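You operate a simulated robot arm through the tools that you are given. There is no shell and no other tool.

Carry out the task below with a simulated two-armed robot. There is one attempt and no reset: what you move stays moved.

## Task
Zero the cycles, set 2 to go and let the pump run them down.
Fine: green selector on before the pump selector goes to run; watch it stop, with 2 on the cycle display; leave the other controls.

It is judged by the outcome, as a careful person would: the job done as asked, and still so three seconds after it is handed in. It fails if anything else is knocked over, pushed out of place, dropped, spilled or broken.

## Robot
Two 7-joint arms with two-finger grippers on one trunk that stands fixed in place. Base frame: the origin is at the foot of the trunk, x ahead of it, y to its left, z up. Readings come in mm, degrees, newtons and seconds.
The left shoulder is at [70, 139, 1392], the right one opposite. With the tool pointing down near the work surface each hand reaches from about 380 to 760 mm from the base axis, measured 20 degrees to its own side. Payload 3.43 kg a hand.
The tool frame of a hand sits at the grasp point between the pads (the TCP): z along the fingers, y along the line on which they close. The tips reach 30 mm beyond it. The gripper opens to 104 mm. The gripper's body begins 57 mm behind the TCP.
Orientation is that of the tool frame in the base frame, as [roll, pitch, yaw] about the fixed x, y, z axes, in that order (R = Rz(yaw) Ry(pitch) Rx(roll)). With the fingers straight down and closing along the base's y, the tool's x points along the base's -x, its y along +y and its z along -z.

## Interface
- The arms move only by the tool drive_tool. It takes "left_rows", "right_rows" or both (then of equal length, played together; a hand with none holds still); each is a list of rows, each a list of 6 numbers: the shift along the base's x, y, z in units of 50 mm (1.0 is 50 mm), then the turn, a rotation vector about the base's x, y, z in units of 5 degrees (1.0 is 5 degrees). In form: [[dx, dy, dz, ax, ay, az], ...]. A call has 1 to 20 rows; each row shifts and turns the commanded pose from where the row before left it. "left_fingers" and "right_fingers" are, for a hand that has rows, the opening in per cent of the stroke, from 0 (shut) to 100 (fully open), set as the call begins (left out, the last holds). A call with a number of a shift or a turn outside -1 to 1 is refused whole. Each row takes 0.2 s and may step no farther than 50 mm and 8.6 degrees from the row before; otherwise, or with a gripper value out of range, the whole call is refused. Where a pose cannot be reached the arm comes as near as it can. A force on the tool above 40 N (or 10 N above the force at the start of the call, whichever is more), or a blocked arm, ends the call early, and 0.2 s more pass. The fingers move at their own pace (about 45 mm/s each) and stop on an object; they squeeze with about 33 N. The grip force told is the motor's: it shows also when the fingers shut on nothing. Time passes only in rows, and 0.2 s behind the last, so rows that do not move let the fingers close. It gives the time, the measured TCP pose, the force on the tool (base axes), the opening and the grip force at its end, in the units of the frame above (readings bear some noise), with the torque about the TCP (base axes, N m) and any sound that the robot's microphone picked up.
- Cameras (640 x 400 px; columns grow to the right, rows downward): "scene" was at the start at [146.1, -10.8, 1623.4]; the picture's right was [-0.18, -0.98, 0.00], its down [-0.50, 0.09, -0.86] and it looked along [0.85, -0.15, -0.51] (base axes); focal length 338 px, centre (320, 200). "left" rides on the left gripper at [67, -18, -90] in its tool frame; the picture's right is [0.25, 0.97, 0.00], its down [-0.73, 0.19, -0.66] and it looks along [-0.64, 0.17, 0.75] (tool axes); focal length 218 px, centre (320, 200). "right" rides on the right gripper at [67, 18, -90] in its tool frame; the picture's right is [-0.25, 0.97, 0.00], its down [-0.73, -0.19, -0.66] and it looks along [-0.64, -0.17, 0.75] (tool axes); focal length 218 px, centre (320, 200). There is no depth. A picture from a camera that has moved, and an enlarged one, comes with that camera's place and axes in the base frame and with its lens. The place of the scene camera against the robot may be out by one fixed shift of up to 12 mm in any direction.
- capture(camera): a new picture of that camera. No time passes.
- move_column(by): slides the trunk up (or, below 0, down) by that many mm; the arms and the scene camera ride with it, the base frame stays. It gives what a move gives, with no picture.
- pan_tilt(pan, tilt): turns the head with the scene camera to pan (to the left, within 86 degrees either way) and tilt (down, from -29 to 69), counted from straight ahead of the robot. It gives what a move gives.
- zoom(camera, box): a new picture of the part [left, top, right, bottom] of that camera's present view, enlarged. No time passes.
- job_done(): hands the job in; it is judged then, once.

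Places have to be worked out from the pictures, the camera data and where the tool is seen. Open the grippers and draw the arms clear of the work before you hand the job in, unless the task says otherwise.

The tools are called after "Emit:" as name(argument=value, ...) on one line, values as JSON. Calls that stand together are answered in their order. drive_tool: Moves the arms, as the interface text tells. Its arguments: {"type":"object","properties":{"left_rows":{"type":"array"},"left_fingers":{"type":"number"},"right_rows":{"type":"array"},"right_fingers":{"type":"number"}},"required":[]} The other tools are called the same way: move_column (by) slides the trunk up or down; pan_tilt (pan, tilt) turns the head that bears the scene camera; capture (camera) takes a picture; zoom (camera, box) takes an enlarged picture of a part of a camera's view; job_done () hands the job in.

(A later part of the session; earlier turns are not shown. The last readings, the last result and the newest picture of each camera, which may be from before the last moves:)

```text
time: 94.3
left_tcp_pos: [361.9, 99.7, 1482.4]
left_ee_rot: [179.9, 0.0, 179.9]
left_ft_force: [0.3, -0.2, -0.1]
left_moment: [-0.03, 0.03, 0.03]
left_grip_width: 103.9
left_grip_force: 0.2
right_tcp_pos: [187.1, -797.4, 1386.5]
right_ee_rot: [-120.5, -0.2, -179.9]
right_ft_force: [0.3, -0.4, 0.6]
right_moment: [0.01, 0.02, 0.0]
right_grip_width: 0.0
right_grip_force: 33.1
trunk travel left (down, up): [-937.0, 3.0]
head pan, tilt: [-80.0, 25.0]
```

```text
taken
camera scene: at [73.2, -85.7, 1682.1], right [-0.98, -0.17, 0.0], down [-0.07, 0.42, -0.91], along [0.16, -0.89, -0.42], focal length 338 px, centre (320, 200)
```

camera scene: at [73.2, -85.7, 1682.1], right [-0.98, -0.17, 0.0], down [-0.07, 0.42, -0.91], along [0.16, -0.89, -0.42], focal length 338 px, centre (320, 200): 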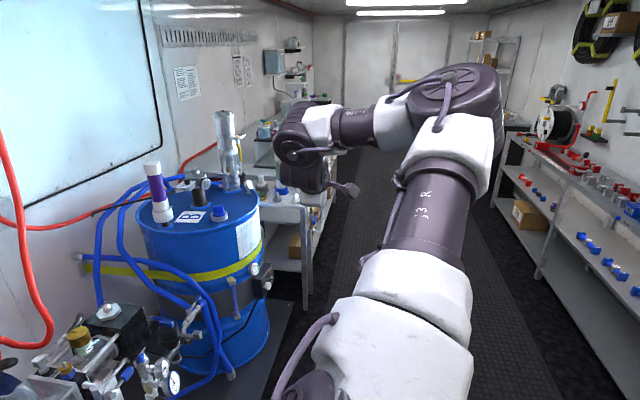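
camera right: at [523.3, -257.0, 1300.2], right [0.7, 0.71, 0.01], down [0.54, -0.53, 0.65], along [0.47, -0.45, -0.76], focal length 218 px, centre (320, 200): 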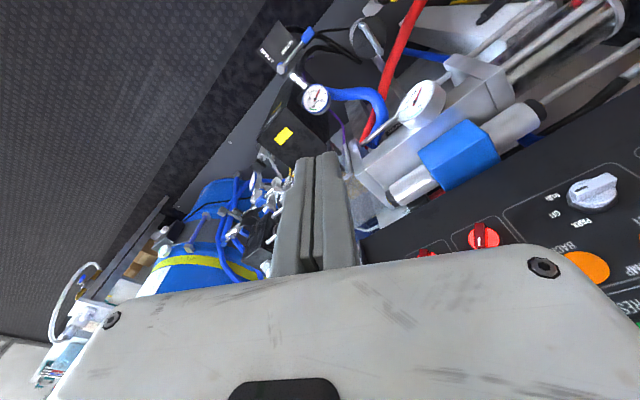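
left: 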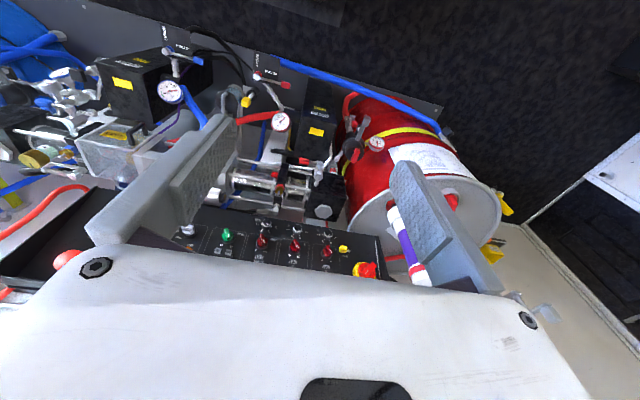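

All reached: the upper arm now points up and out to the right, with the forearm going forward. I stretch the arm out sideways and then lower it, so the upper arm passes through horizontal.

Emit:
drive_tool(right_rows=[[-0.4, -0.45, -0.1, 0, 0, 0], [-0.4, -0.45, -0.1, 0, 0, 0], [-0.4, -0.45, -0.1, 0, 0, 0], [-0.4, -0.45, -0.1, 0, 0, 0], [-0.4, -0.45, -0.1, 0, 0, 0], [-0.4, -0.45, -0.1, 0, 0, 0]])

Emit:
drive_tool(right_rows=[[0, 0, -0.5, 0, 0, 0], [0, 0, -0.5, 0, 0, 0], [0, 0.05, -0.5, 0, 0, 0], [0, 0.1, -0.5, 0, 0, 0], [0, 0.1, -0.5, 0, 0, 0], [0, 0.15, -0.5, 0, 0, 0], [0, 0.2, -0.5, 0, 0, 0], [0, 0.2, -0.5, 0, 0, 0]])

Emit:
capture(camera="scene")

```text
time: 95.7
left_tcp_pos: [362.9, 97.3, 1482.5]
left_ee_rot: [179.9, 0.0, -179.9]
left_ft_force: [0.7, -0.8, 0.8]
left_moment: [0.04, -0.05, 0.0]
left_grip_width: 104.0
left_grip_force: 0.0
right_tcp_pos: [67.5, -933.9, 1356.7]
right_ee_rot: [-120.4, -0.1, -180.0]
right_ft_force: [0.0, -0.6, 0.7]
right_moment: [-0.02, 0.0, -0.01]
right_grip_width: 0.1
right_grip_force: 32.6
trunk travel left (down, up): [-937.0, 3.0]
head pan, tilt: [-80.0, 25.0]
```

```text
time: 97.5
left_tcp_pos: [364.3, 97.8, 1482.7]
left_ee_rot: [180.0, 0.1, -179.9]
left_ft_force: [1.1, 0.7, -0.6]
left_moment: [0.0, 0.02, -0.03]
left_grip_width: 104.1
left_grip_force: 0.0
right_tcp_pos: [69.0, -893.9, 1157.0]
right_ee_rot: [-120.4, -0.2, 179.9]
right_ft_force: [0.1, -0.6, 0.1]
right_moment: [-0.01, 0.0, 0.0]
right_grip_width: 0.0
right_grip_force: 33.0
trunk travel left (down, up): [-937.0, 3.0]
head pan, tilt: [-80.0, 25.0]
```

```text
taken
camera scene: at [74.0, -86.1, 1682.1], right [-0.98, -0.17, 0.0], down [-0.07, 0.42, -0.91], along [0.16, -0.89, -0.42], focal length 338 px, centre (320, 200)
```

scene: 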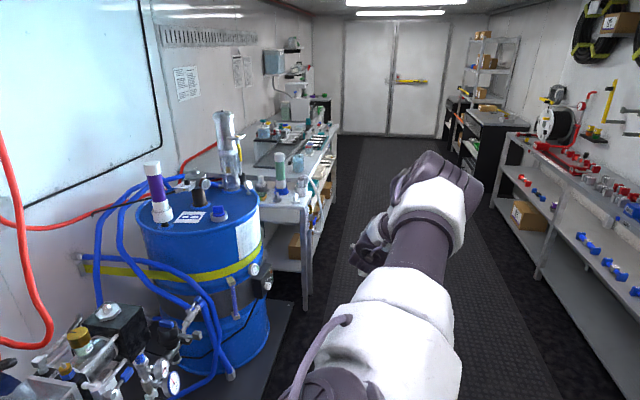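

Reached everything again, with the elbow dropping. I keep lowering along an arc so the upper arm goes below horizontal.

Emit:
drive_tool(right_rows=[[0, 0.2, -0.5, 0, 0, 0], [0, 0.25, -0.5, 0, 0, 0], [0, 0.25, -0.5, 0, 0, 0], [0, 0.3, -0.5, 0, 0, 0], [0, 0.3, -0.5, 0, 0, 0], [0, 0.35, -0.5, 0, 0, 0], [0, 0.35, -0.5, 0, 0, 0], [0, 0.4, -0.5, 0, 0, 0]])

Emit:
pan_tilt(pan=-80, tilt=45)

Emit:
capture(camera="scene")

```text
time: 99.3
left_tcp_pos: [363.6, 98.7, 1481.1]
left_ee_rot: [179.9, 0.0, -180.0]
left_ft_force: [-0.7, 0.3, 0.7]
left_moment: [0.01, 0.01, 0.0]
left_grip_width: 104.1
left_grip_force: 0.0
right_tcp_pos: [66.9, -771.2, 958.8]
right_ee_rot: [-120.4, -0.2, -180.0]
right_ft_force: [0.4, -0.2, -0.2]
right_moment: [0.02, -0.01, -0.03]
right_grip_width: 0.0
right_grip_force: 33.2
trunk travel left (down, up): [-937.0, 3.0]
head pan, tilt: [-80.0, 25.0]
```

```text
time: 100.1
left_tcp_pos: [363.0, 97.9, 1481.6]
left_ee_rot: [180.0, 0.0, 179.9]
left_ft_force: [0.0, -0.3, -0.3]
left_moment: [-0.03, -0.04, -0.02]
left_grip_width: 104.0
left_grip_force: 0.0
right_tcp_pos: [68.1, -772.9, 957.5]
right_ee_rot: [-120.4, -0.3, -180.0]
right_ft_force: [-0.1, -0.1, -0.1]
right_moment: [0.02, -0.02, 0.03]
right_grip_width: 0.3
right_grip_force: 32.8
trunk travel left (down, up): [-937.0, 3.0]
head pan, tilt: [-80.0, 45.0]
```

```text
taken
camera scene: at [71.4, -74.9, 1651.7], right [-0.98, -0.17, 0.0], down [-0.12, 0.7, -0.71], along [0.12, -0.7, -0.71], focal length 338 px, centre (320, 200)
```

scene: 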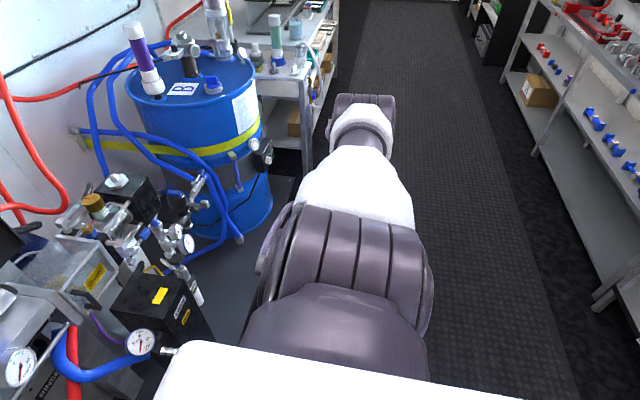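

The arm now hangs down and outward with the elbow low. I turn the hand from pointing right to pointing forward while bringing it around to the front, staying back from the drum and hoses.

Emit:
drive_tool(right_rows=[[0.38, 0.25, 0.1, 0, 0, 1], [0.38, 0.25, 0.1, 0, 0, 1], [0.38, 0.25, 0.1, 0, 0, 1], [0.38, 0.25, 0.1, 0, 0, 1], [0.38, 0.25, 0.1, 0, 0, 1], [0.38, 0.25, 0.1, 0, 0, 1], [0.38, 0.25, 0.1, 0, 0, 1], [0.38, 0.25, 0.1, 0, 0, 1], [0.38, 0.25, 0.1, 0, 0, 1]])

Emit:
capture(camera="scene")

Emit:
drive_tool(right_rows=[[0.3, 0.25, 0.15, 0, 0, 1], [0.3, 0.25, 0.15, 0, 0, 1], [0.3, 0.25, 0.15, 0, 0, 1], [0.3, 0.25, 0.15, 0, 0, 1], [0.3, 0.25, 0.15, 0, 0, 1], [0.3, 0.25, 0.15, 0, 0, 1], [0.3, 0.25, 0.15, 0, 0, 1], [0.3, 0.25, 0.15, 0, 0, 1], [0.3, 0.25, 0.15, 0, 0, 1]])

Emit:
pan_tilt(pan=-50, tilt=45)

Emit:
capture(camera="scene")

```text
time: 102.1
left_tcp_pos: [362.7, 99.1, 1481.2]
left_ee_rot: [180.0, 0.0, -180.0]
left_ft_force: [-0.6, 0.1, -0.3]
left_moment: [-0.01, -0.02, -0.02]
left_grip_width: 103.9
left_grip_force: 0.0
right_tcp_pos: [239.0, -659.1, 1002.2]
right_ee_rot: [-120.4, -0.2, -134.9]
right_ft_force: [0.2, -1.2, -0.5]
right_moment: [-0.01, -0.01, 0.0]
right_grip_width: 0.3
right_grip_force: 32.9
trunk travel left (down, up): [-937.0, 3.0]
head pan, tilt: [-80.0, 45.0]
```

```text
taken
camera scene: at [71.7, -74.7, 1651.6], right [-0.98, -0.17, 0.0], down [-0.12, 0.7, -0.71], along [0.12, -0.7, -0.71], focal length 338 px, centre (320, 200)
```

scene: 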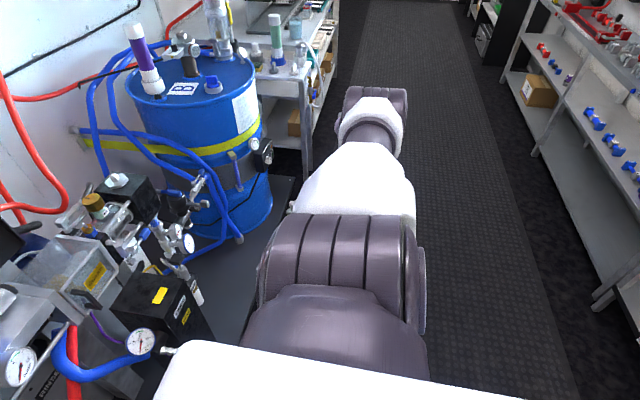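

```text
time: 104.1
left_tcp_pos: [364.4, 99.3, 1480.8]
left_ee_rot: [180.0, 0.0, 180.0]
left_ft_force: [-0.1, -0.4, -0.6]
left_moment: [0.0, 0.0, -0.01]
left_grip_width: 104.1
left_grip_force: 0.1
right_tcp_pos: [374.3, -546.8, 1070.0]
right_ee_rot: [-120.4, -0.3, -89.9]
right_ft_force: [0.7, 0.0, 0.2]
right_moment: [0.02, -0.01, -0.02]
right_grip_width: 0.0
right_grip_force: 33.1
trunk travel left (down, up): [-937.0, 3.0]
head pan, tilt: [-80.0, 45.0]
```

```text
time: 105.1
left_tcp_pos: [362.6, 98.4, 1482.1]
left_ee_rot: [179.9, -0.1, 180.0]
left_ft_force: [-0.3, 0.3, 0.3]
left_moment: [-0.02, 0.02, 0.0]
left_grip_width: 103.9
left_grip_force: 0.0
right_tcp_pos: [374.1, -548.2, 1071.1]
right_ee_rot: [-120.3, -0.2, -90.1]
right_ft_force: [-0.5, -0.2, 0.2]
right_moment: [0.03, -0.01, -0.01]
right_grip_width: 0.1
right_grip_force: 32.6
trunk travel left (down, up): [-937.0, 3.0]
head pan, tilt: [-50.0, 45.0]
```

```text
taken
camera scene: at [109.3, -57.2, 1651.6], right [-0.77, -0.64, 0.0], down [-0.45, 0.54, -0.71], along [0.45, -0.54, -0.71], focal length 338 px, centre (320, 200)
```

scene: 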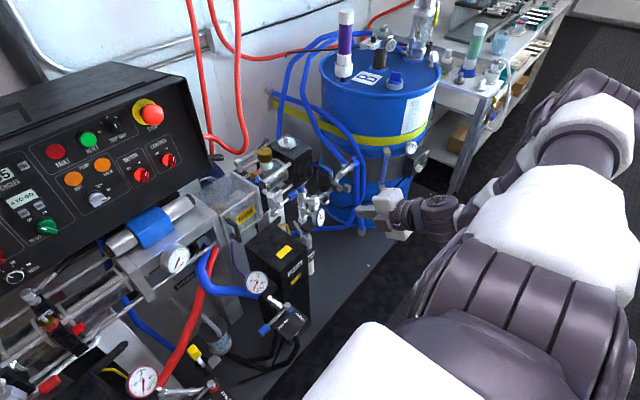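

Excellent: the elbow is low and out, the hand points forward, and everything was reached. I bring the hand left, forward and up to the front of the panel, still well back from it.

Emit:
drive_tool(right_rows=[[0.1, 0.4, 0.45, 0, 0, 0], [0.1, 0.4, 0.45, 0, 0, 0], [0.2, 0.5, 0.45, 0, 0, 0], [0.2, 0.5, 0.45, 0, 0, 0], [0.3, 0.5, 0.4, 0, 0, 0], [0.3, 0.5, 0.3, 0, 0, 0], [0.3, 0.5, 0.3, 0, 0, 0], [0.3, 0.5, 0.3, 0, 0, 0], [0.3, 0.5, 0.2, 0, 0, 0], [0.3, 0.5, 0.2, 0, 0, 0]])

Emit:
capture(camera="scene")

```text
time: 107.3
left_tcp_pos: [368.1, 100.3, 1481.1]
left_ee_rot: [-179.9, -0.1, -180.0]
left_ft_force: [0.7, -0.2, -1.0]
left_moment: [-0.02, 0.02, 0.01]
left_grip_width: 104.1
left_grip_force: 0.1
right_tcp_pos: [497.0, -306.7, 1245.4]
right_ee_rot: [-120.4, -0.2, -90.0]
right_ft_force: [-0.2, -0.1, 0.3]
right_moment: [-0.01, -0.03, 0.02]
right_grip_width: 0.1
right_grip_force: 32.9
trunk travel left (down, up): [-937.0, 3.0]
head pan, tilt: [-50.0, 45.0]
```

```text
taken
camera scene: at [113.3, -55.4, 1651.4], right [-0.77, -0.64, 0.0], down [-0.46, 0.54, -0.71], along [0.45, -0.54, -0.71], focal length 338 px, centre (320, 200)
```

scene: 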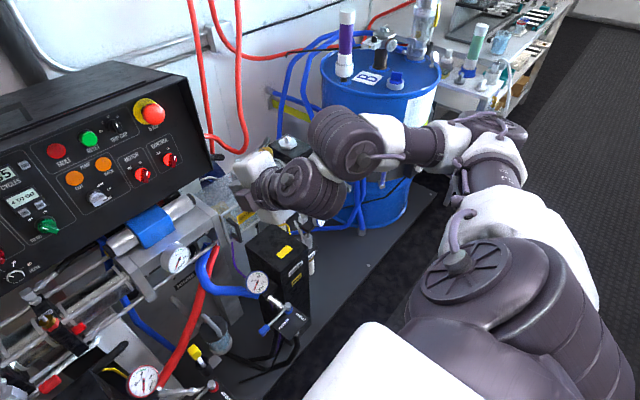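

All reached again with the elbow still low. I continue left and forward while levelling the tool to about 80°, and check for limits.

Emit:
drive_tool(right_rows=[[0.3, 0.4, 0, 0, -1, 0], [0.3, 0.4, 0, 0, -1, 0], [0.3, 0.4, 0, 0, -1, 0], [0.3, 0.4, 0, 0, -1, 0], [0.3, 0.4, 0, 0, 0, 0], [0.3, 0.4, 0, 0, 0, 0], [0.3, 0.4, 0, 0, 0, 0], [0.3, 0.4, 0, 0, 0, 0]])

Emit:
capture(camera="scene")

```text
time: 109.1
left_tcp_pos: [363.5, 99.2, 1482.0]
left_ee_rot: [-179.8, 0.0, 180.0]
left_ft_force: [0.0, 0.8, -0.2]
left_moment: [-0.04, -0.02, -0.01]
left_grip_width: 104.0
left_grip_force: 0.1
right_tcp_pos: [612.7, -148.6, 1247.0]
right_ee_rot: [-100.5, -0.3, -90.1]
right_ft_force: [1.5, 1.2, 0.3]
right_moment: [0.0, -0.02, 0.02]
right_grip_width: 0.0
right_grip_force: 32.8
right hand out of reach, approached as far as the arm can: row 3
trunk travel left (down, up): [-937.0, 3.0]
head pan, tilt: [-50.0, 45.0]
```

```text
taken
camera scene: at [110.6, -55.5, 1651.6], right [-0.77, -0.64, 0.0], down [-0.46, 0.54, -0.71], along [0.45, -0.54, -0.71], focal length 338 px, centre (320, 200)
```

scene: 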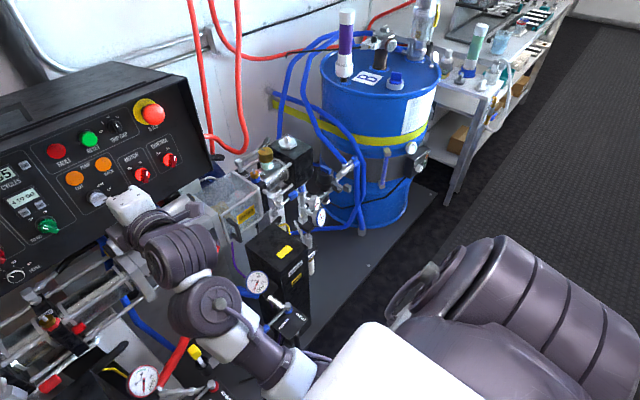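

The elbow has dropped underneath into a natural elbow-down posture, with the TCP at [613,-149,1247]. I move left to the "0" button line and forward to x≈730.

Emit:
drive_tool(right_rows=[[0.3, 0.3, 0, 0, 0, 0], [0.3, 0.3, 0, 0, 0, 0], [0.4, 0.3, 0, 0, 0, 0], [0.4, 0.3, 0, 0, 0, 0], [0.4, 0.15, 0, 0, 0, 0], [0.4, 0, 0, 0, 0, 0]])

Emit:
pan_tilt(pan=-8, tilt=30)

Emit:
capture(camera="scene")

Emit:
capture(camera="right")

```text
time: 110.5
left_tcp_pos: [363.4, 97.6, 1481.3]
left_ee_rot: [-179.9, 0.0, 179.9]
left_ft_force: [0.3, -0.3, -0.4]
left_moment: [-0.01, 0.04, 0.0]
left_grip_width: 103.7
left_grip_force: 0.0
right_tcp_pos: [721.4, -82.0, 1247.6]
right_ee_rot: [-100.4, -0.2, -90.0]
right_ft_force: [-0.5, -1.3, 0.2]
right_moment: [0.0, -0.04, 0.02]
right_grip_width: 0.1
right_grip_force: 33.1
trunk travel left (down, up): [-937.0, 3.0]
head pan, tilt: [-50.0, 45.0]
```

```text
time: 111.5
left_tcp_pos: [363.7, 99.1, 1482.4]
left_ee_rot: [-180.0, 0.0, 180.0]
left_ft_force: [0.4, -0.7, 0.0]
left_moment: [-0.03, -0.01, -0.03]
left_grip_width: 104.0
left_grip_force: 0.0
right_tcp_pos: [720.5, -81.3, 1247.6]
right_ee_rot: [-100.4, -0.2, -90.0]
right_ft_force: [-0.1, -0.2, 1.1]
right_moment: [-0.04, 0.0, 0.03]
right_grip_width: 0.1
right_grip_force: 32.8
trunk travel left (down, up): [-937.0, 3.0]
head pan, tilt: [-8.0, 30.0]
```

```text
taken
camera scene: at [146.8, -7.0, 1674.2], right [-0.14, -0.99, 0.0], down [-0.5, 0.07, -0.87], along [0.86, -0.12, -0.5], focal length 338 px, centre (320, 200)
```

scene: 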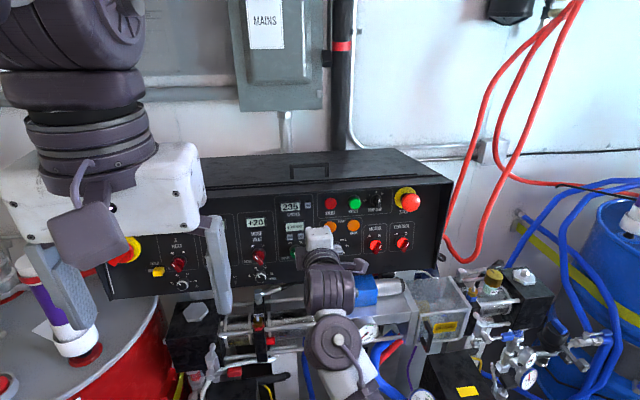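

```text
taken
camera right: at [628.7, -150.5, 1248.1], right [-0.17, 0.25, -0.95], down [-0.61, 0.73, 0.3], along [0.77, 0.64, 0.03], focal length 218 px, centre (320, 200)
```

right: 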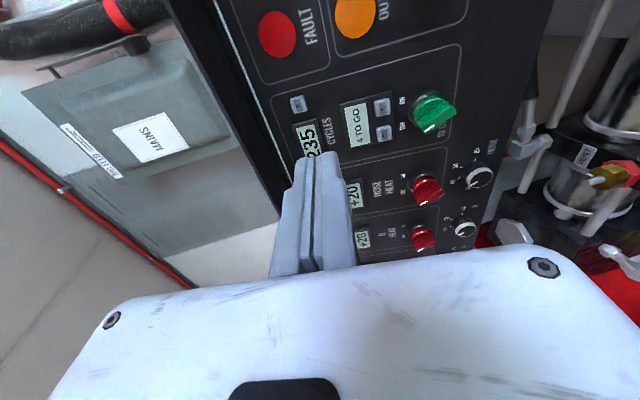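

The "0" button line is now comfortably reachable with the tool straight at the panel. I zoom the wrist view for accurate bearings to the buttons.

Emit:
zoom(camera="right", box=[260, 70, 480, 200])

Emit:
zoom(camera="scene", box=[260, 185, 420, 285])

```text
2.91 times, centred on (370, 135) of right
camera zoom: at [628.7, -150.5, 1248.1], right [-0.17, 0.25, -0.95], down [-0.61, 0.73, 0.3], along [0.77, 0.64, 0.03], focal length 635 px, centre (174, 389)
```

zoom: 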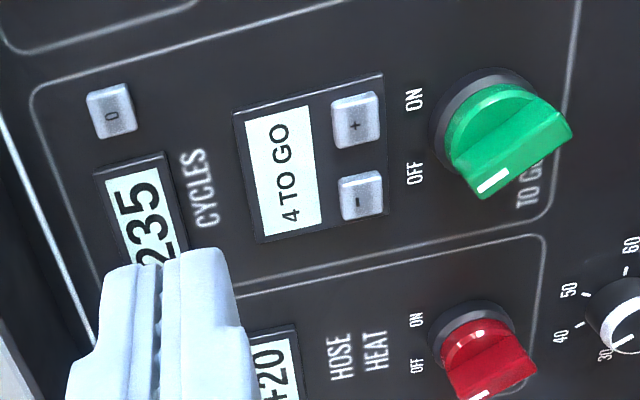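

```text
4.00 times, centred on (340, 235) of scene
camera zoom: at [146.8, -7.0, 1674.2], right [-0.14, -0.99, 0.0], down [-0.5, 0.07, -0.87], along [0.86, -0.12, -0.5], focal length 1351 px, centre (240, 60)
```

zoom: 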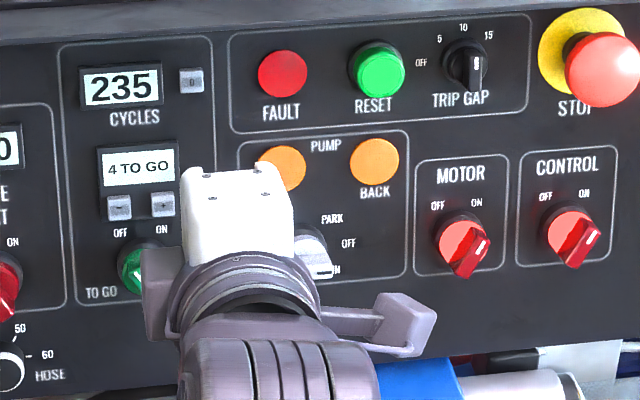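

The scene camera now also sees all displays and labels. By wrist bearing the "0" button is near y≈-84.5, z≈1246, so I shift the tip slightly onto that line and advance to about 30 mm short of contact.

Emit:
drive_tool(right_rows=[[0.4, -0.02, 0.03, 0, 0, 0], [0.4, -0.02, 0.03, 0, 0, 0], [0.4, -0.02, 0.02, 0, 0, 0], [0.4, 0, 0, 0, 0, 0], [0, 0, 0, 0, 0, 0]])

Emit:
zoom(camera="right", box=[240, 60, 460, 200])

Emit:
zoom(camera="scene", box=[260, 185, 420, 285])

```text
time: 112.8
left_tcp_pos: [363.7, 98.2, 1481.3]
left_ee_rot: [180.0, 0.1, 179.9]
left_ft_force: [-0.3, -0.1, -0.3]
left_moment: [0.01, -0.04, -0.01]
left_grip_width: 104.1
left_grip_force: 0.0
right_tcp_pos: [802.8, -85.1, 1252.0]
right_ee_rot: [-100.4, -0.3, -90.0]
right_ft_force: [-0.3, -0.8, 0.3]
right_moment: [-0.02, 0.02, 0.0]
right_grip_width: 0.3
right_grip_force: 33.6
trunk travel left (down, up): [-937.0, 3.0]
head pan, tilt: [-8.0, 30.0]
```

```text
2.86 times, centred on (350, 130) of right
camera zoom: at [709.3, -153.2, 1252.3], right [-0.17, 0.25, -0.95], down [-0.61, 0.73, 0.3], along [0.77, 0.64, 0.03], focal length 624 px, centre (234, 400)
```

zoom: 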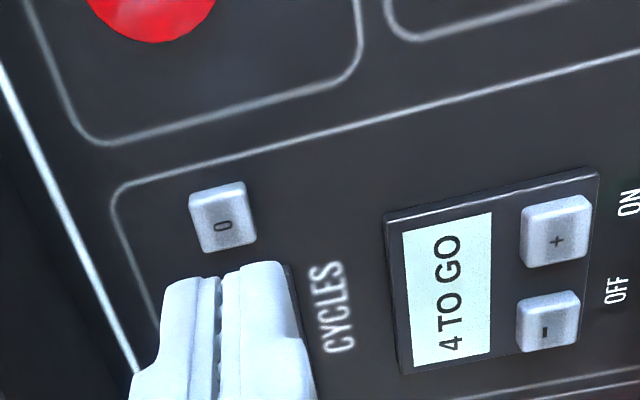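

```text
4.00 times, centred on (340, 235) of scene
camera zoom: at [147.2, -7.2, 1674.2], right [-0.14, -0.99, 0.0], down [-0.5, 0.07, -0.87], along [0.86, -0.12, -0.5], focal length 1351 px, centre (240, 60)
```

zoom: 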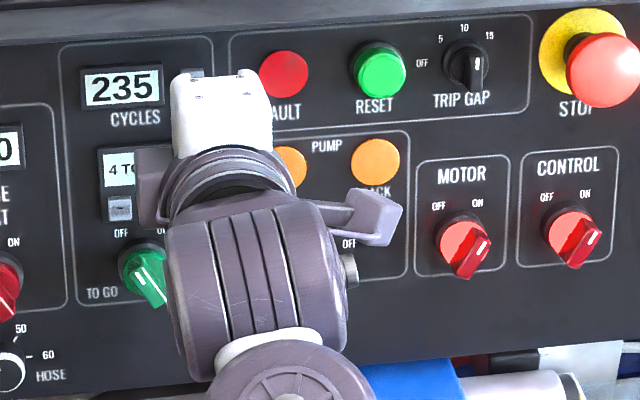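

Two-view triangulation puts the "0" button face at [866,-84,1246]; the tip is at about [832,-85,1247], right in line. I advance 31 mm and then creep.

Emit:
drive_tool(right_rows=[[0.3, 0, 0, 0, 0, 0], [0.3, 0, 0, 0, 0, 0], [0.04, 0, 0, 0, 0, 0], [0, 0, 0, 0, 0, 0]])

Emit:
zoom(camera="right", box=[240, 60, 460, 200])

```text
time: 113.8
left_tcp_pos: [361.4, 98.6, 1481.6]
left_ee_rot: [-180.0, 0.0, -179.9]
left_ft_force: [-0.4, -0.6, -0.1]
left_moment: [-0.02, 0.0, 0.02]
left_grip_width: 103.8
left_grip_force: 0.0
right_tcp_pos: [832.3, -85.5, 1253.3]
right_ee_rot: [-100.4, -0.2, -90.1]
right_ft_force: [0.2, 0.2, 0.5]
right_moment: [0.0, -0.02, -0.03]
right_grip_width: 0.1
right_grip_force: 33.4
trunk travel left (down, up): [-937.0, 3.0]
head pan, tilt: [-8.0, 30.0]
```

```text
2.86 times, centred on (350, 130) of right
camera zoom: at [741.0, -153.4, 1252.8], right [-0.17, 0.25, -0.95], down [-0.61, 0.73, 0.3], along [0.77, 0.64, 0.03], focal length 624 px, centre (234, 400)
```

zoom: 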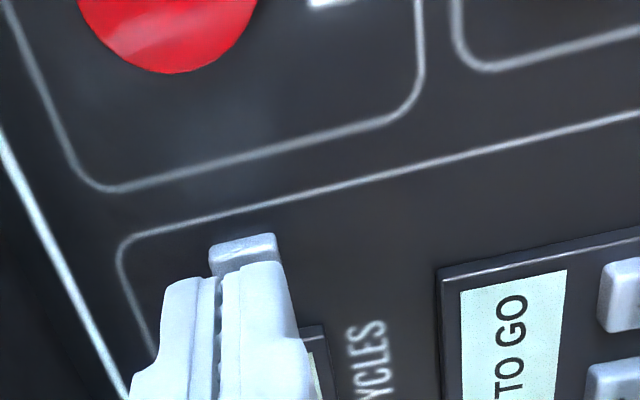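

The tip is about 4 mm from the button face and centred on it. I creep forward 2 mm per row and read the force.

Emit:
drive_tool(right_rows=[[0.04, 0, -0.03, 0, 0, 0], [0.04, 0, 0, 0, 0, 0], [0.04, 0, 0, 0, 0, 0]])

Emit:
zoom(camera="scene", box=[260, 185, 420, 285])

```text
time: 114.5
left_tcp_pos: [363.3, 99.4, 1480.6]
left_ee_rot: [180.0, 0.0, -179.9]
left_ft_force: [-0.4, -0.3, 0.1]
left_moment: [-0.04, -0.03, 0.03]
left_grip_width: 104.0
left_grip_force: 0.1
right_tcp_pos: [839.2, -84.7, 1250.5]
right_ee_rot: [-100.4, -0.2, -90.0]
right_ft_force: [-0.2, 1.3, -0.8]
right_moment: [0.01, 0.0, 0.0]
right_grip_width: 0.0
right_grip_force: 33.2
trunk travel left (down, up): [-937.0, 3.0]
head pan, tilt: [-8.0, 30.0]
```

```text
4.00 times, centred on (340, 235) of scene
camera zoom: at [147.3, -7.1, 1674.2], right [-0.14, -0.99, 0.0], down [-0.5, 0.07, -0.87], along [0.86, -0.12, -0.5], focal length 1351 px, centre (240, 60)
```

zoom: 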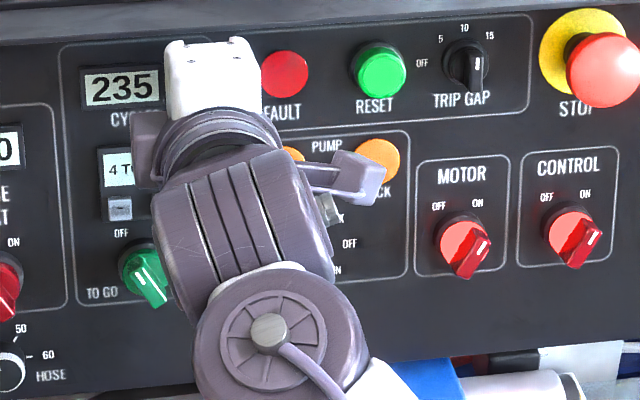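

Tip at x≈868.7 with no force yet. I keep creeping.

Emit:
drive_tool(right_rows=[[0.04, 0, 0, 0, 0, 0], [0.04, 0, 0, 0, 0, 0]])

Emit:
zoom(camera="right", box=[240, 60, 460, 200])

```text
time: 115.2
left_tcp_pos: [363.4, 99.1, 1480.8]
left_ee_rot: [-179.9, -0.1, 180.0]
left_ft_force: [-0.3, -0.2, 0.9]
left_moment: [-0.02, 0.0, 0.0]
left_grip_width: 104.0
left_grip_force: 0.1
right_tcp_pos: [842.4, -83.8, 1251.7]
right_ee_rot: [-100.4, -0.3, -90.0]
right_ft_force: [-1.5, 0.1, 0.5]
right_moment: [0.0, 0.03, -0.01]
right_grip_width: 5.6
right_grip_force: 34.5
trunk travel left (down, up): [-937.0, 3.0]
head pan, tilt: [-8.0, 30.0]
```

```text
2.86 times, centred on (350, 130) of right
camera zoom: at [750.9, -153.6, 1251.6], right [-0.17, 0.25, -0.95], down [-0.61, 0.73, 0.3], along [0.77, 0.63, 0.03], focal length 624 px, centre (234, 400)
```

zoom: 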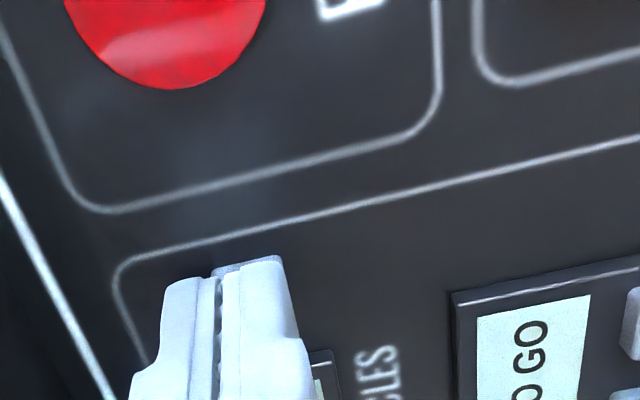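

Contact: the grip width reads 5.6 mm, so the button is bearing on the tips. I check the cycle display.

Emit:
zoom(camera="scene", box=[260, 185, 420, 285])

Emit:
drive_tool(right_rows=[[0, 0, 0, 0, 0, 0]], right_fingers=0)

Emit:
zoom(camera="right", box=[280, 130, 360, 200])

```text
4.00 times, centred on (340, 235) of scene
camera zoom: at [146.6, -7.2, 1674.2], right [-0.14, -0.99, 0.0], down [-0.5, 0.07, -0.87], along [0.86, -0.12, -0.5], focal length 1351 px, centre (240, 60)
```

zoom: 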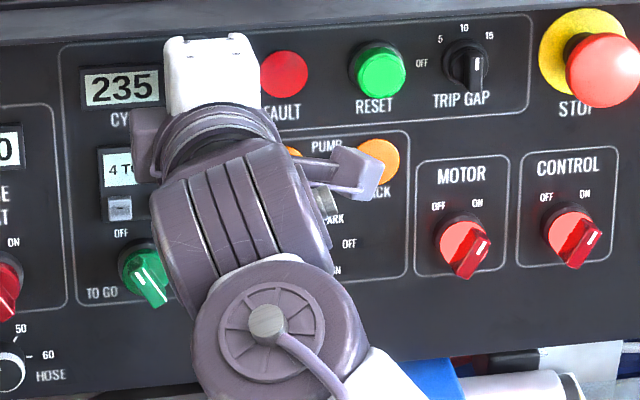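

```text
time: 115.5
left_tcp_pos: [362.6, 99.0, 1482.2]
left_ee_rot: [-180.0, 0.0, 179.9]
left_ft_force: [0.9, 0.5, -0.8]
left_moment: [0.0, -0.01, 0.01]
left_grip_width: 103.9
left_grip_force: 0.0
right_tcp_pos: [842.1, -84.4, 1251.7]
right_ee_rot: [-100.3, -0.3, -90.0]
right_ft_force: [-0.9, 0.5, 1.2]
right_moment: [0.03, 0.0, 0.05]
right_grip_width: 5.9
right_grip_force: 34.3
trunk travel left (down, up): [-937.0, 3.0]
head pan, tilt: [-8.0, 30.0]
```

```text
5.71 times, centred on (320, 165) of right
camera zoom: at [751.0, -153.6, 1251.7], right [-0.17, 0.25, -0.95], down [-0.61, 0.73, 0.3], along [0.77, 0.64, 0.03], focal length 1247 px, centre (320, 400)
```

zoom: 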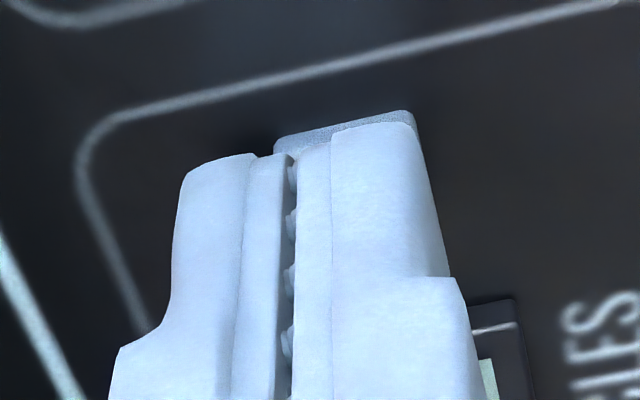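

No change yet (still 235), and the fingertips sit about 6 mm too high relative to the button, bearing mostly on one finger. I back off, lower 5 mm, and press again.

Emit:
drive_tool(right_rows=[[-0.16, 0, 0, 0, 0, 0], [0, 0, -0.1, 0, 0, 0], [0, 0, 0, 0, 0, 0]], right_fingers=0)

Emit:
zoom(camera="right", box=[280, 130, 360, 200])

```text
time: 116.3
left_tcp_pos: [363.5, 97.7, 1480.9]
left_ee_rot: [179.9, 0.0, -180.0]
left_ft_force: [0.7, -0.4, -0.3]
left_moment: [0.0, -0.02, 0.02]
left_grip_width: 104.0
left_grip_force: 0.1
right_tcp_pos: [836.4, -85.1, 1246.0]
right_ee_rot: [-100.4, -0.2, -89.9]
right_ft_force: [0.2, -0.2, 0.0]
right_moment: [0.02, -0.03, 0.04]
right_grip_width: 0.0
right_grip_force: 35.0
trunk travel left (down, up): [-937.0, 3.0]
head pan, tilt: [-8.0, 30.0]
```

```text
5.71 times, centred on (320, 165) of right
camera zoom: at [743.7, -153.1, 1245.9], right [-0.18, 0.25, -0.95], down [-0.61, 0.73, 0.3], along [0.77, 0.64, 0.02], focal length 1247 px, centre (320, 400)
```

zoom: 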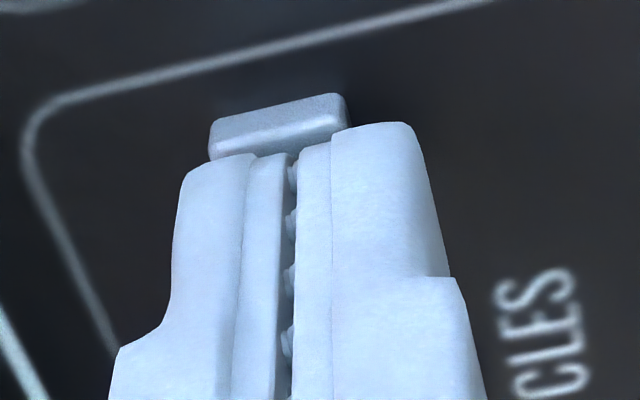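

Now the button is centred on the finger pair. I press in 2 mm steps to about 844.

Emit:
drive_tool(right_rows=[[0.06, 0, 0, 0, 0, 0], [0.05, 0, 0, 0, 0, 0], [0.04, 0, 0, 0, 0, 0]])

Emit:
zoom(camera="scene", box=[260, 185, 420, 285])

Emit:
zoom(camera="right", box=[280, 130, 360, 200])

```text
time: 117.2
left_tcp_pos: [363.4, 98.3, 1481.6]
left_ee_rot: [-180.0, 0.0, -179.9]
left_ft_force: [0.2, -0.1, -0.7]
left_moment: [0.0, 0.01, 0.02]
left_grip_width: 104.3
left_grip_force: 0.1
right_tcp_pos: [842.1, -83.7, 1246.7]
right_ee_rot: [-100.5, -0.2, -90.1]
right_ft_force: [-1.6, 0.0, -0.2]
right_moment: [-0.02, 0.02, 0.02]
right_grip_width: 6.2
right_grip_force: 34.3
trunk travel left (down, up): [-937.0, 3.0]
head pan, tilt: [-8.0, 30.0]
heard: click
```

```text
4.00 times, centred on (340, 235) of scene
camera zoom: at [146.1, -7.4, 1674.3], right [-0.14, -0.99, 0.0], down [-0.49, 0.07, -0.87], along [0.86, -0.12, -0.5], focal length 1351 px, centre (240, 60)
```

zoom: 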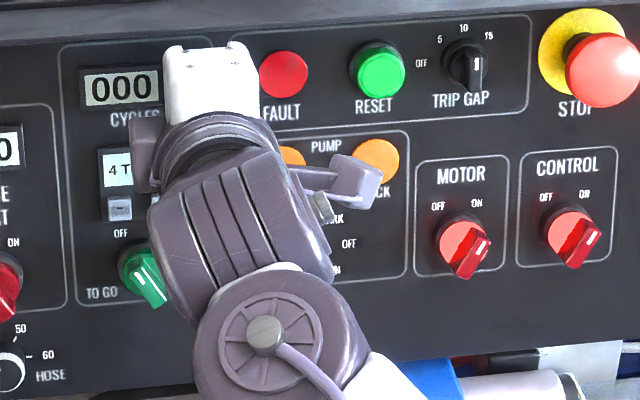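

```text
5.71 times, centred on (320, 165) of right
camera zoom: at [750.2, -153.2, 1246.3], right [-0.17, 0.25, -0.95], down [-0.61, 0.73, 0.3], along [0.77, 0.63, 0.03], focal length 1247 px, centre (320, 400)
```

zoom: 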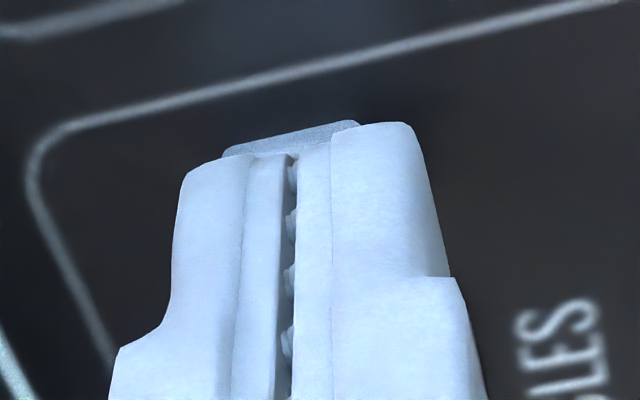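

Click heard, and CYCLES reads 000. I back off 65 mm and move over to in front of the "−" button.

Emit:
drive_tool(right_rows=[[-0.5, 0, 0, 0, 0, 0], [-0.8, 0, 0, 0, 0, 0], [0, 0.33, -0.53, 0, 0, 0], [0, 0.33, -0.53, 0, 0, 0], [0, 0.32, -0.53, 0, 0, 0], [0, 0, 0, 0, 0, 0]])

Emit:
zoom(camera="right", box=[240, 60, 460, 200])

Emit:
zoom(camera="scene", box=[260, 185, 420, 285])

```text
time: 118.5
left_tcp_pos: [363.0, 98.4, 1481.9]
left_ee_rot: [-179.9, 0.0, 180.0]
left_ft_force: [-0.2, -0.9, 0.1]
left_moment: [-0.04, -0.08, -0.02]
left_grip_width: 104.2
left_grip_force: 0.0
right_tcp_pos: [777.4, -35.3, 1166.7]
right_ee_rot: [-100.4, -0.1, -90.1]
right_ft_force: [-0.5, -0.1, -0.5]
right_moment: [0.03, 0.0, -0.02]
right_grip_width: 0.0
right_grip_force: 34.9
trunk travel left (down, up): [-937.0, 3.0]
head pan, tilt: [-8.0, 30.0]
```

```text
2.86 times, centred on (350, 130) of right
camera zoom: at [685.4, -103.9, 1167.0], right [-0.17, 0.25, -0.95], down [-0.61, 0.73, 0.3], along [0.77, 0.63, 0.03], focal length 624 px, centre (234, 400)
```

zoom: 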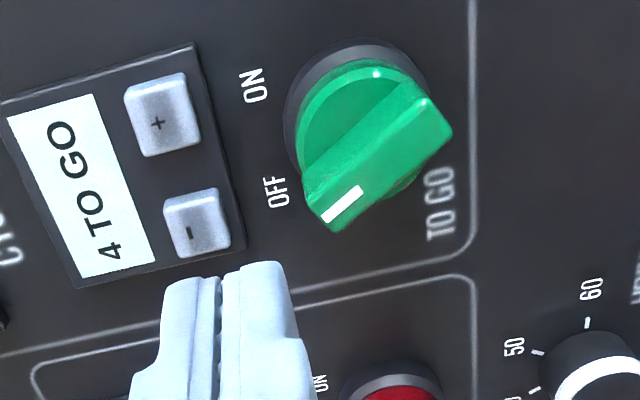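

```text
4.00 times, centred on (340, 235) of scene
camera zoom: at [146.4, -7.6, 1674.3], right [-0.14, -0.99, 0.0], down [-0.49, 0.07, -0.87], along [0.86, -0.12, -0.5], focal length 1351 px, centre (240, 60)
```

zoom: 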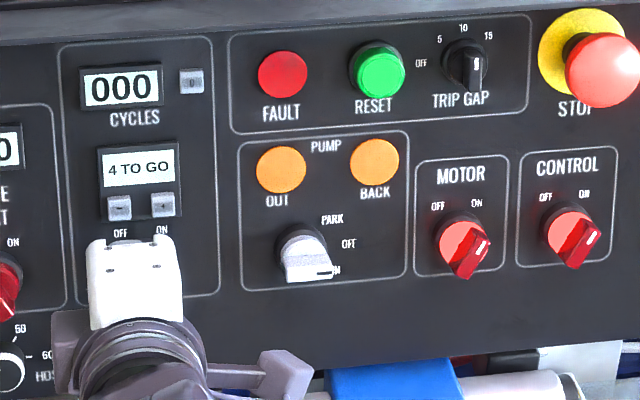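

"−" triangulates to [841,-36,1167] and the tool is lined up with it. I advance 34 mm, then creep.

Emit:
drive_tool(right_rows=[[0.34, 0, 0, 0, 0, 0], [0.34, 0, 0, 0, 0, 0], [0, 0, 0, 0, 0, 0]])

Emit:
zoom(camera="right", box=[280, 120, 360, 200])

```text
time: 119.3
left_tcp_pos: [363.3, 98.5, 1481.9]
left_ee_rot: [-180.0, 0.0, -180.0]
left_ft_force: [-0.8, -0.3, 0.6]
left_moment: [0.01, 0.01, 0.03]
left_grip_width: 104.1
left_grip_force: 0.1
right_tcp_pos: [811.5, -34.5, 1167.6]
right_ee_rot: [-100.4, -0.2, -89.9]
right_ft_force: [-0.3, -0.4, -0.4]
right_moment: [0.02, 0.0, 0.07]
right_grip_width: 0.1
right_grip_force: 34.6
trunk travel left (down, up): [-937.0, 3.0]
head pan, tilt: [-8.0, 30.0]
```

```text
5.00 times, centred on (320, 160) of right
camera zoom: at [720.2, -103.8, 1167.6], right [-0.17, 0.25, -0.95], down [-0.61, 0.73, 0.3], along [0.77, 0.64, 0.03], focal length 1091 px, centre (320, 400)
```

zoom: 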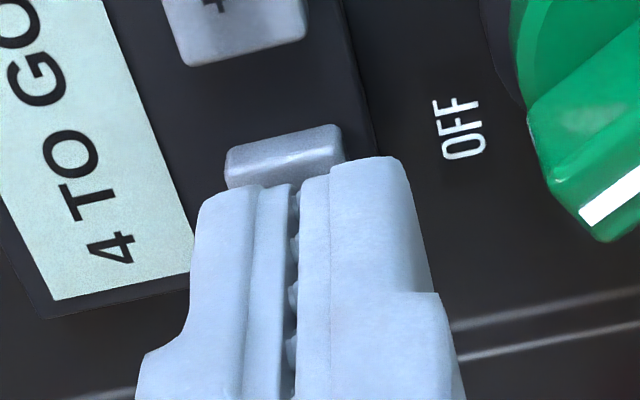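

Well centred on "−", about 4–5 mm short. I creep forward with small steps, listening for a click.

Emit:
drive_tool(right_rows=[[0.05, 0, 0, 0, 0, 0], [0.04, 0, 0, 0, 0, 0], [0.04, 0, 0, 0, 0, 0]])

Emit:
zoom(camera="right", box=[220, 80, 360, 200])

```text
time: 120.2
left_tcp_pos: [362.6, 99.7, 1481.2]
left_ee_rot: [-180.0, 0.0, -180.0]
left_ft_force: [-0.7, 0.8, 0.6]
left_moment: [-0.01, -0.01, -0.02]
left_grip_width: 104.2
left_grip_force: 0.0
right_tcp_pos: [817.6, -34.3, 1166.8]
right_ee_rot: [-100.5, -0.3, -90.0]
right_ft_force: [-0.6, 0.4, -0.3]
right_moment: [0.02, 0.03, 0.03]
right_grip_width: 0.0
right_grip_force: 34.8
trunk travel left (down, up): [-937.0, 3.0]
head pan, tilt: [-8.0, 30.0]
```

```text
3.33 times, centred on (290, 140) of right
camera zoom: at [726.2, -103.7, 1166.9], right [-0.17, 0.25, -0.95], down [-0.61, 0.73, 0.3], along [0.77, 0.64, 0.03], focal length 728 px, centre (420, 400)
```

zoom: 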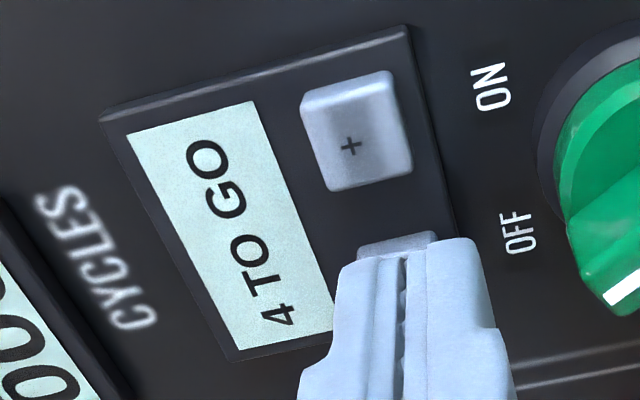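

Still 4 TO GO with no contact force. I take another couple of small steps.

Emit:
drive_tool(right_rows=[[0.03, 0, 0, 0, 0, 0], [0.03, 0, 0, 0, 0, 0]])

Emit:
zoom(camera="right", box=[220, 80, 360, 200])

```text
time: 120.8
left_tcp_pos: [362.8, 98.6, 1481.4]
left_ee_rot: [180.0, 0.0, -180.0]
left_ft_force: [-0.2, 0.5, 0.3]
left_moment: [-0.02, -0.03, -0.05]
left_grip_width: 104.5
left_grip_force: 0.0
right_tcp_pos: [821.1, -34.5, 1166.9]
right_ee_rot: [-100.3, -0.2, -90.0]
right_ft_force: [-1.2, 0.2, -0.6]
right_moment: [-0.02, 0.02, 0.02]
right_grip_width: 5.9
right_grip_force: 34.5
trunk travel left (down, up): [-937.0, 3.0]
head pan, tilt: [-8.0, 30.0]
```

```text
3.33 times, centred on (290, 140) of right
camera zoom: at [729.0, -103.8, 1167.1], right [-0.17, 0.25, -0.95], down [-0.61, 0.73, 0.3], along [0.77, 0.64, 0.03], focal length 728 px, centre (420, 400)
```

zoom: 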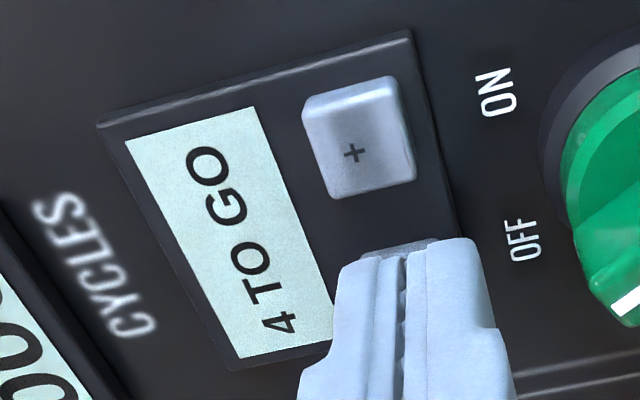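

Contact is showing (grip width 5.9), no click yet. One more 1.5 mm step.

Emit:
drive_tool(right_rows=[[0.03, 0, 0, 0, 0, 0]])

Emit:
zoom(camera="right", box=[220, 80, 360, 200])

```text
time: 121.2
left_tcp_pos: [362.3, 99.0, 1482.2]
left_ee_rot: [-179.9, 0.0, 180.0]
left_ft_force: [-0.3, -0.3, -0.2]
left_moment: [0.0, -0.02, -0.01]
left_grip_width: 104.1
left_grip_force: 0.0
right_tcp_pos: [821.9, -35.0, 1168.0]
right_ee_rot: [-100.4, -0.2, -90.0]
right_ft_force: [-1.7, 0.1, -1.6]
right_moment: [-0.02, 0.03, 0.03]
right_grip_width: 6.2
right_grip_force: 34.2
trunk travel left (down, up): [-937.0, 3.0]
head pan, tilt: [-8.0, 30.0]
heard: click
```

```text
3.33 times, centred on (290, 140) of right
camera zoom: at [730.3, -103.8, 1166.9], right [-0.17, 0.25, -0.95], down [-0.61, 0.73, 0.3], along [0.77, 0.64, 0.02], focal length 728 px, centre (420, 400)
```

zoom: 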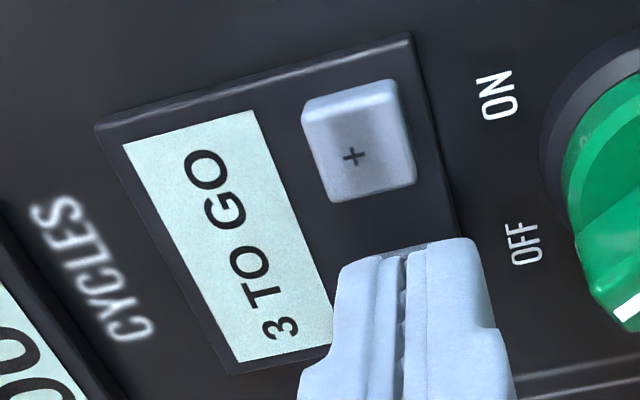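

Click: it now reads 3 TO GO. I back off 8 mm to release the button.

Emit:
drive_tool(right_rows=[[-0.08, 0, 0, 0, 0, 0], [-0.08, 0, 0, 0, 0, 0], [0, 0, 0, 0, 0, 0]])

Emit:
zoom(camera="right", box=[220, 80, 360, 200])

```text
time: 122.0
left_tcp_pos: [362.6, 99.8, 1481.3]
left_ee_rot: [-180.0, 0.0, 179.9]
left_ft_force: [0.0, 0.5, 0.7]
left_moment: [-0.01, 0.0, 0.0]
left_grip_width: 104.3
left_grip_force: 0.0
right_tcp_pos: [813.8, -35.4, 1166.3]
right_ee_rot: [-100.4, -0.2, -90.1]
right_ft_force: [0.5, 0.3, 1.1]
right_moment: [0.02, 0.02, 0.01]
right_grip_width: 0.2
right_grip_force: 34.6
trunk travel left (down, up): [-937.0, 3.0]
head pan, tilt: [-8.0, 30.0]
```

```text
3.33 times, centred on (290, 140) of right
camera zoom: at [722.7, -104.2, 1166.8], right [-0.17, 0.25, -0.95], down [-0.61, 0.73, 0.3], along [0.77, 0.63, 0.03], focal length 728 px, centre (420, 400)
```

zoom: 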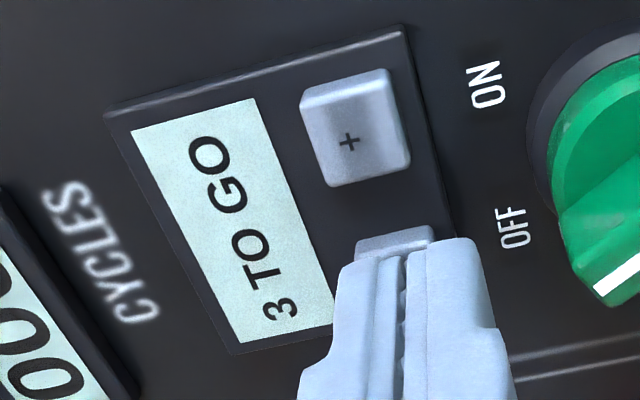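

The button is released and the display holds 3. I press once more by the same travel.

Emit:
drive_tool(right_rows=[[0.08, 0, 0, 0, 0, 0], [0.06, 0, 0, 0, 0, 0], [0.03, 0, 0, 0, 0, 0]])

Emit:
zoom(camera="right", box=[220, 80, 360, 200])

```text
time: 122.8
left_tcp_pos: [361.5, 99.2, 1481.5]
left_ee_rot: [180.0, -0.1, 180.0]
left_ft_force: [0.0, -0.1, -0.3]
left_moment: [0.04, 0.01, -0.02]
left_grip_width: 104.0
left_grip_force: 0.0
right_tcp_pos: [822.5, -34.5, 1166.4]
right_ee_rot: [-100.3, -0.2, -90.1]
right_ft_force: [-2.4, 0.6, -1.1]
right_moment: [0.0, 0.01, 0.01]
right_grip_width: 5.9
right_grip_force: 34.4
trunk travel left (down, up): [-937.0, 3.0]
head pan, tilt: [-8.0, 30.0]
heard: click
```

```text
3.33 times, centred on (290, 140) of right
camera zoom: at [730.5, -103.6, 1166.9], right [-0.17, 0.25, -0.95], down [-0.61, 0.73, 0.3], along [0.77, 0.64, 0.03], focal length 728 px, centre (420, 400)
```

zoom: 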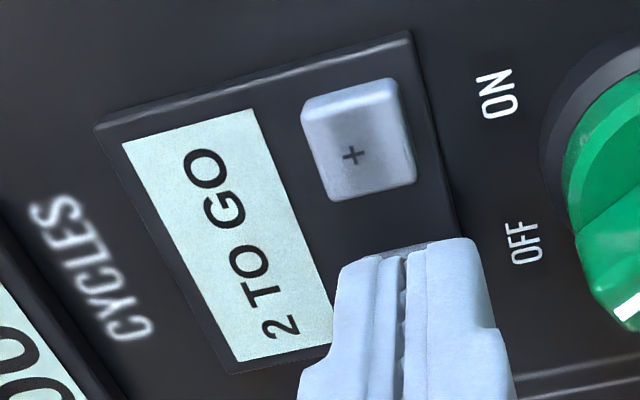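

2 TO GO is set with CYCLES at 000. I retreat 70 mm straight back and look at the green selector from here.

Emit:
drive_tool(right_rows=[[-0.2, 0, 0, 0, 0, 0], [-0.6, 0, 0, 0, 0, 0], [-0.6, 0, 0, 0, 0, 0], [0, 0, 0, 0, 0, 0]])

Emit:
zoom(camera="right", box=[240, 30, 480, 190])

Emit:
zoom(camera="scene", box=[260, 185, 420, 285])

```text
time: 123.8
left_tcp_pos: [364.1, 99.2, 1481.3]
left_ee_rot: [180.0, 0.0, 179.8]
left_ft_force: [0.3, 0.2, -0.3]
left_moment: [-0.03, 0.07, -0.04]
left_grip_width: 104.2
left_grip_force: 0.0
right_tcp_pos: [753.6, -34.3, 1166.8]
right_ee_rot: [-100.6, -0.1, -90.1]
right_ft_force: [-0.5, 0.2, 0.8]
right_moment: [0.02, -0.01, -0.01]
right_grip_width: 0.0
right_grip_force: 35.1
trunk travel left (down, up): [-937.0, 3.0]
head pan, tilt: [-8.0, 30.0]
```

```text
2.50 times, centred on (360, 110) of right
camera zoom: at [662.3, -104.0, 1167.1], right [-0.18, 0.25, -0.95], down [-0.61, 0.73, 0.3], along [0.77, 0.63, 0.02], focal length 546 px, centre (220, 425)
```

zoom: 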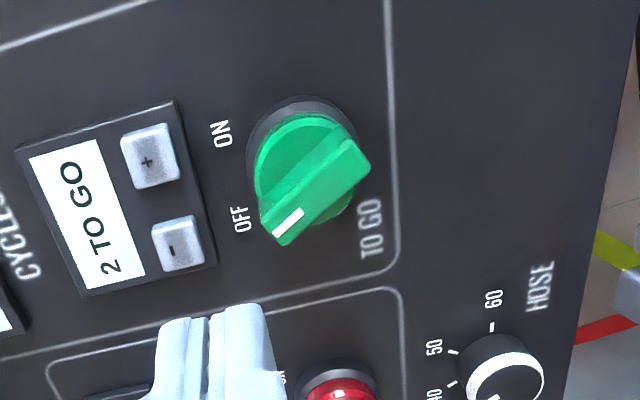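

```text
4.00 times, centred on (340, 235) of scene
camera zoom: at [147.9, -6.6, 1674.1], right [-0.14, -0.99, 0.0], down [-0.5, 0.07, -0.87], along [0.86, -0.12, -0.5], focal length 1351 px, centre (240, 60)
```

zoom: 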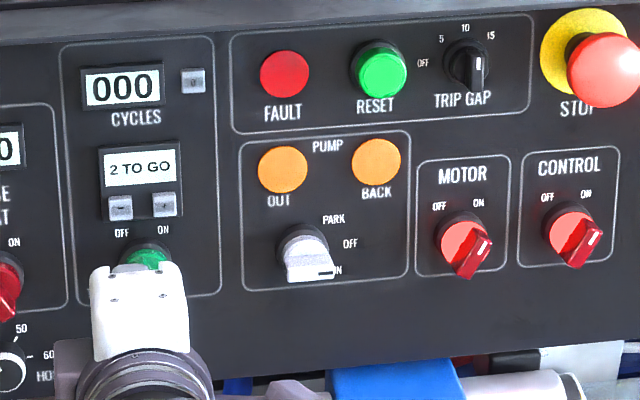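

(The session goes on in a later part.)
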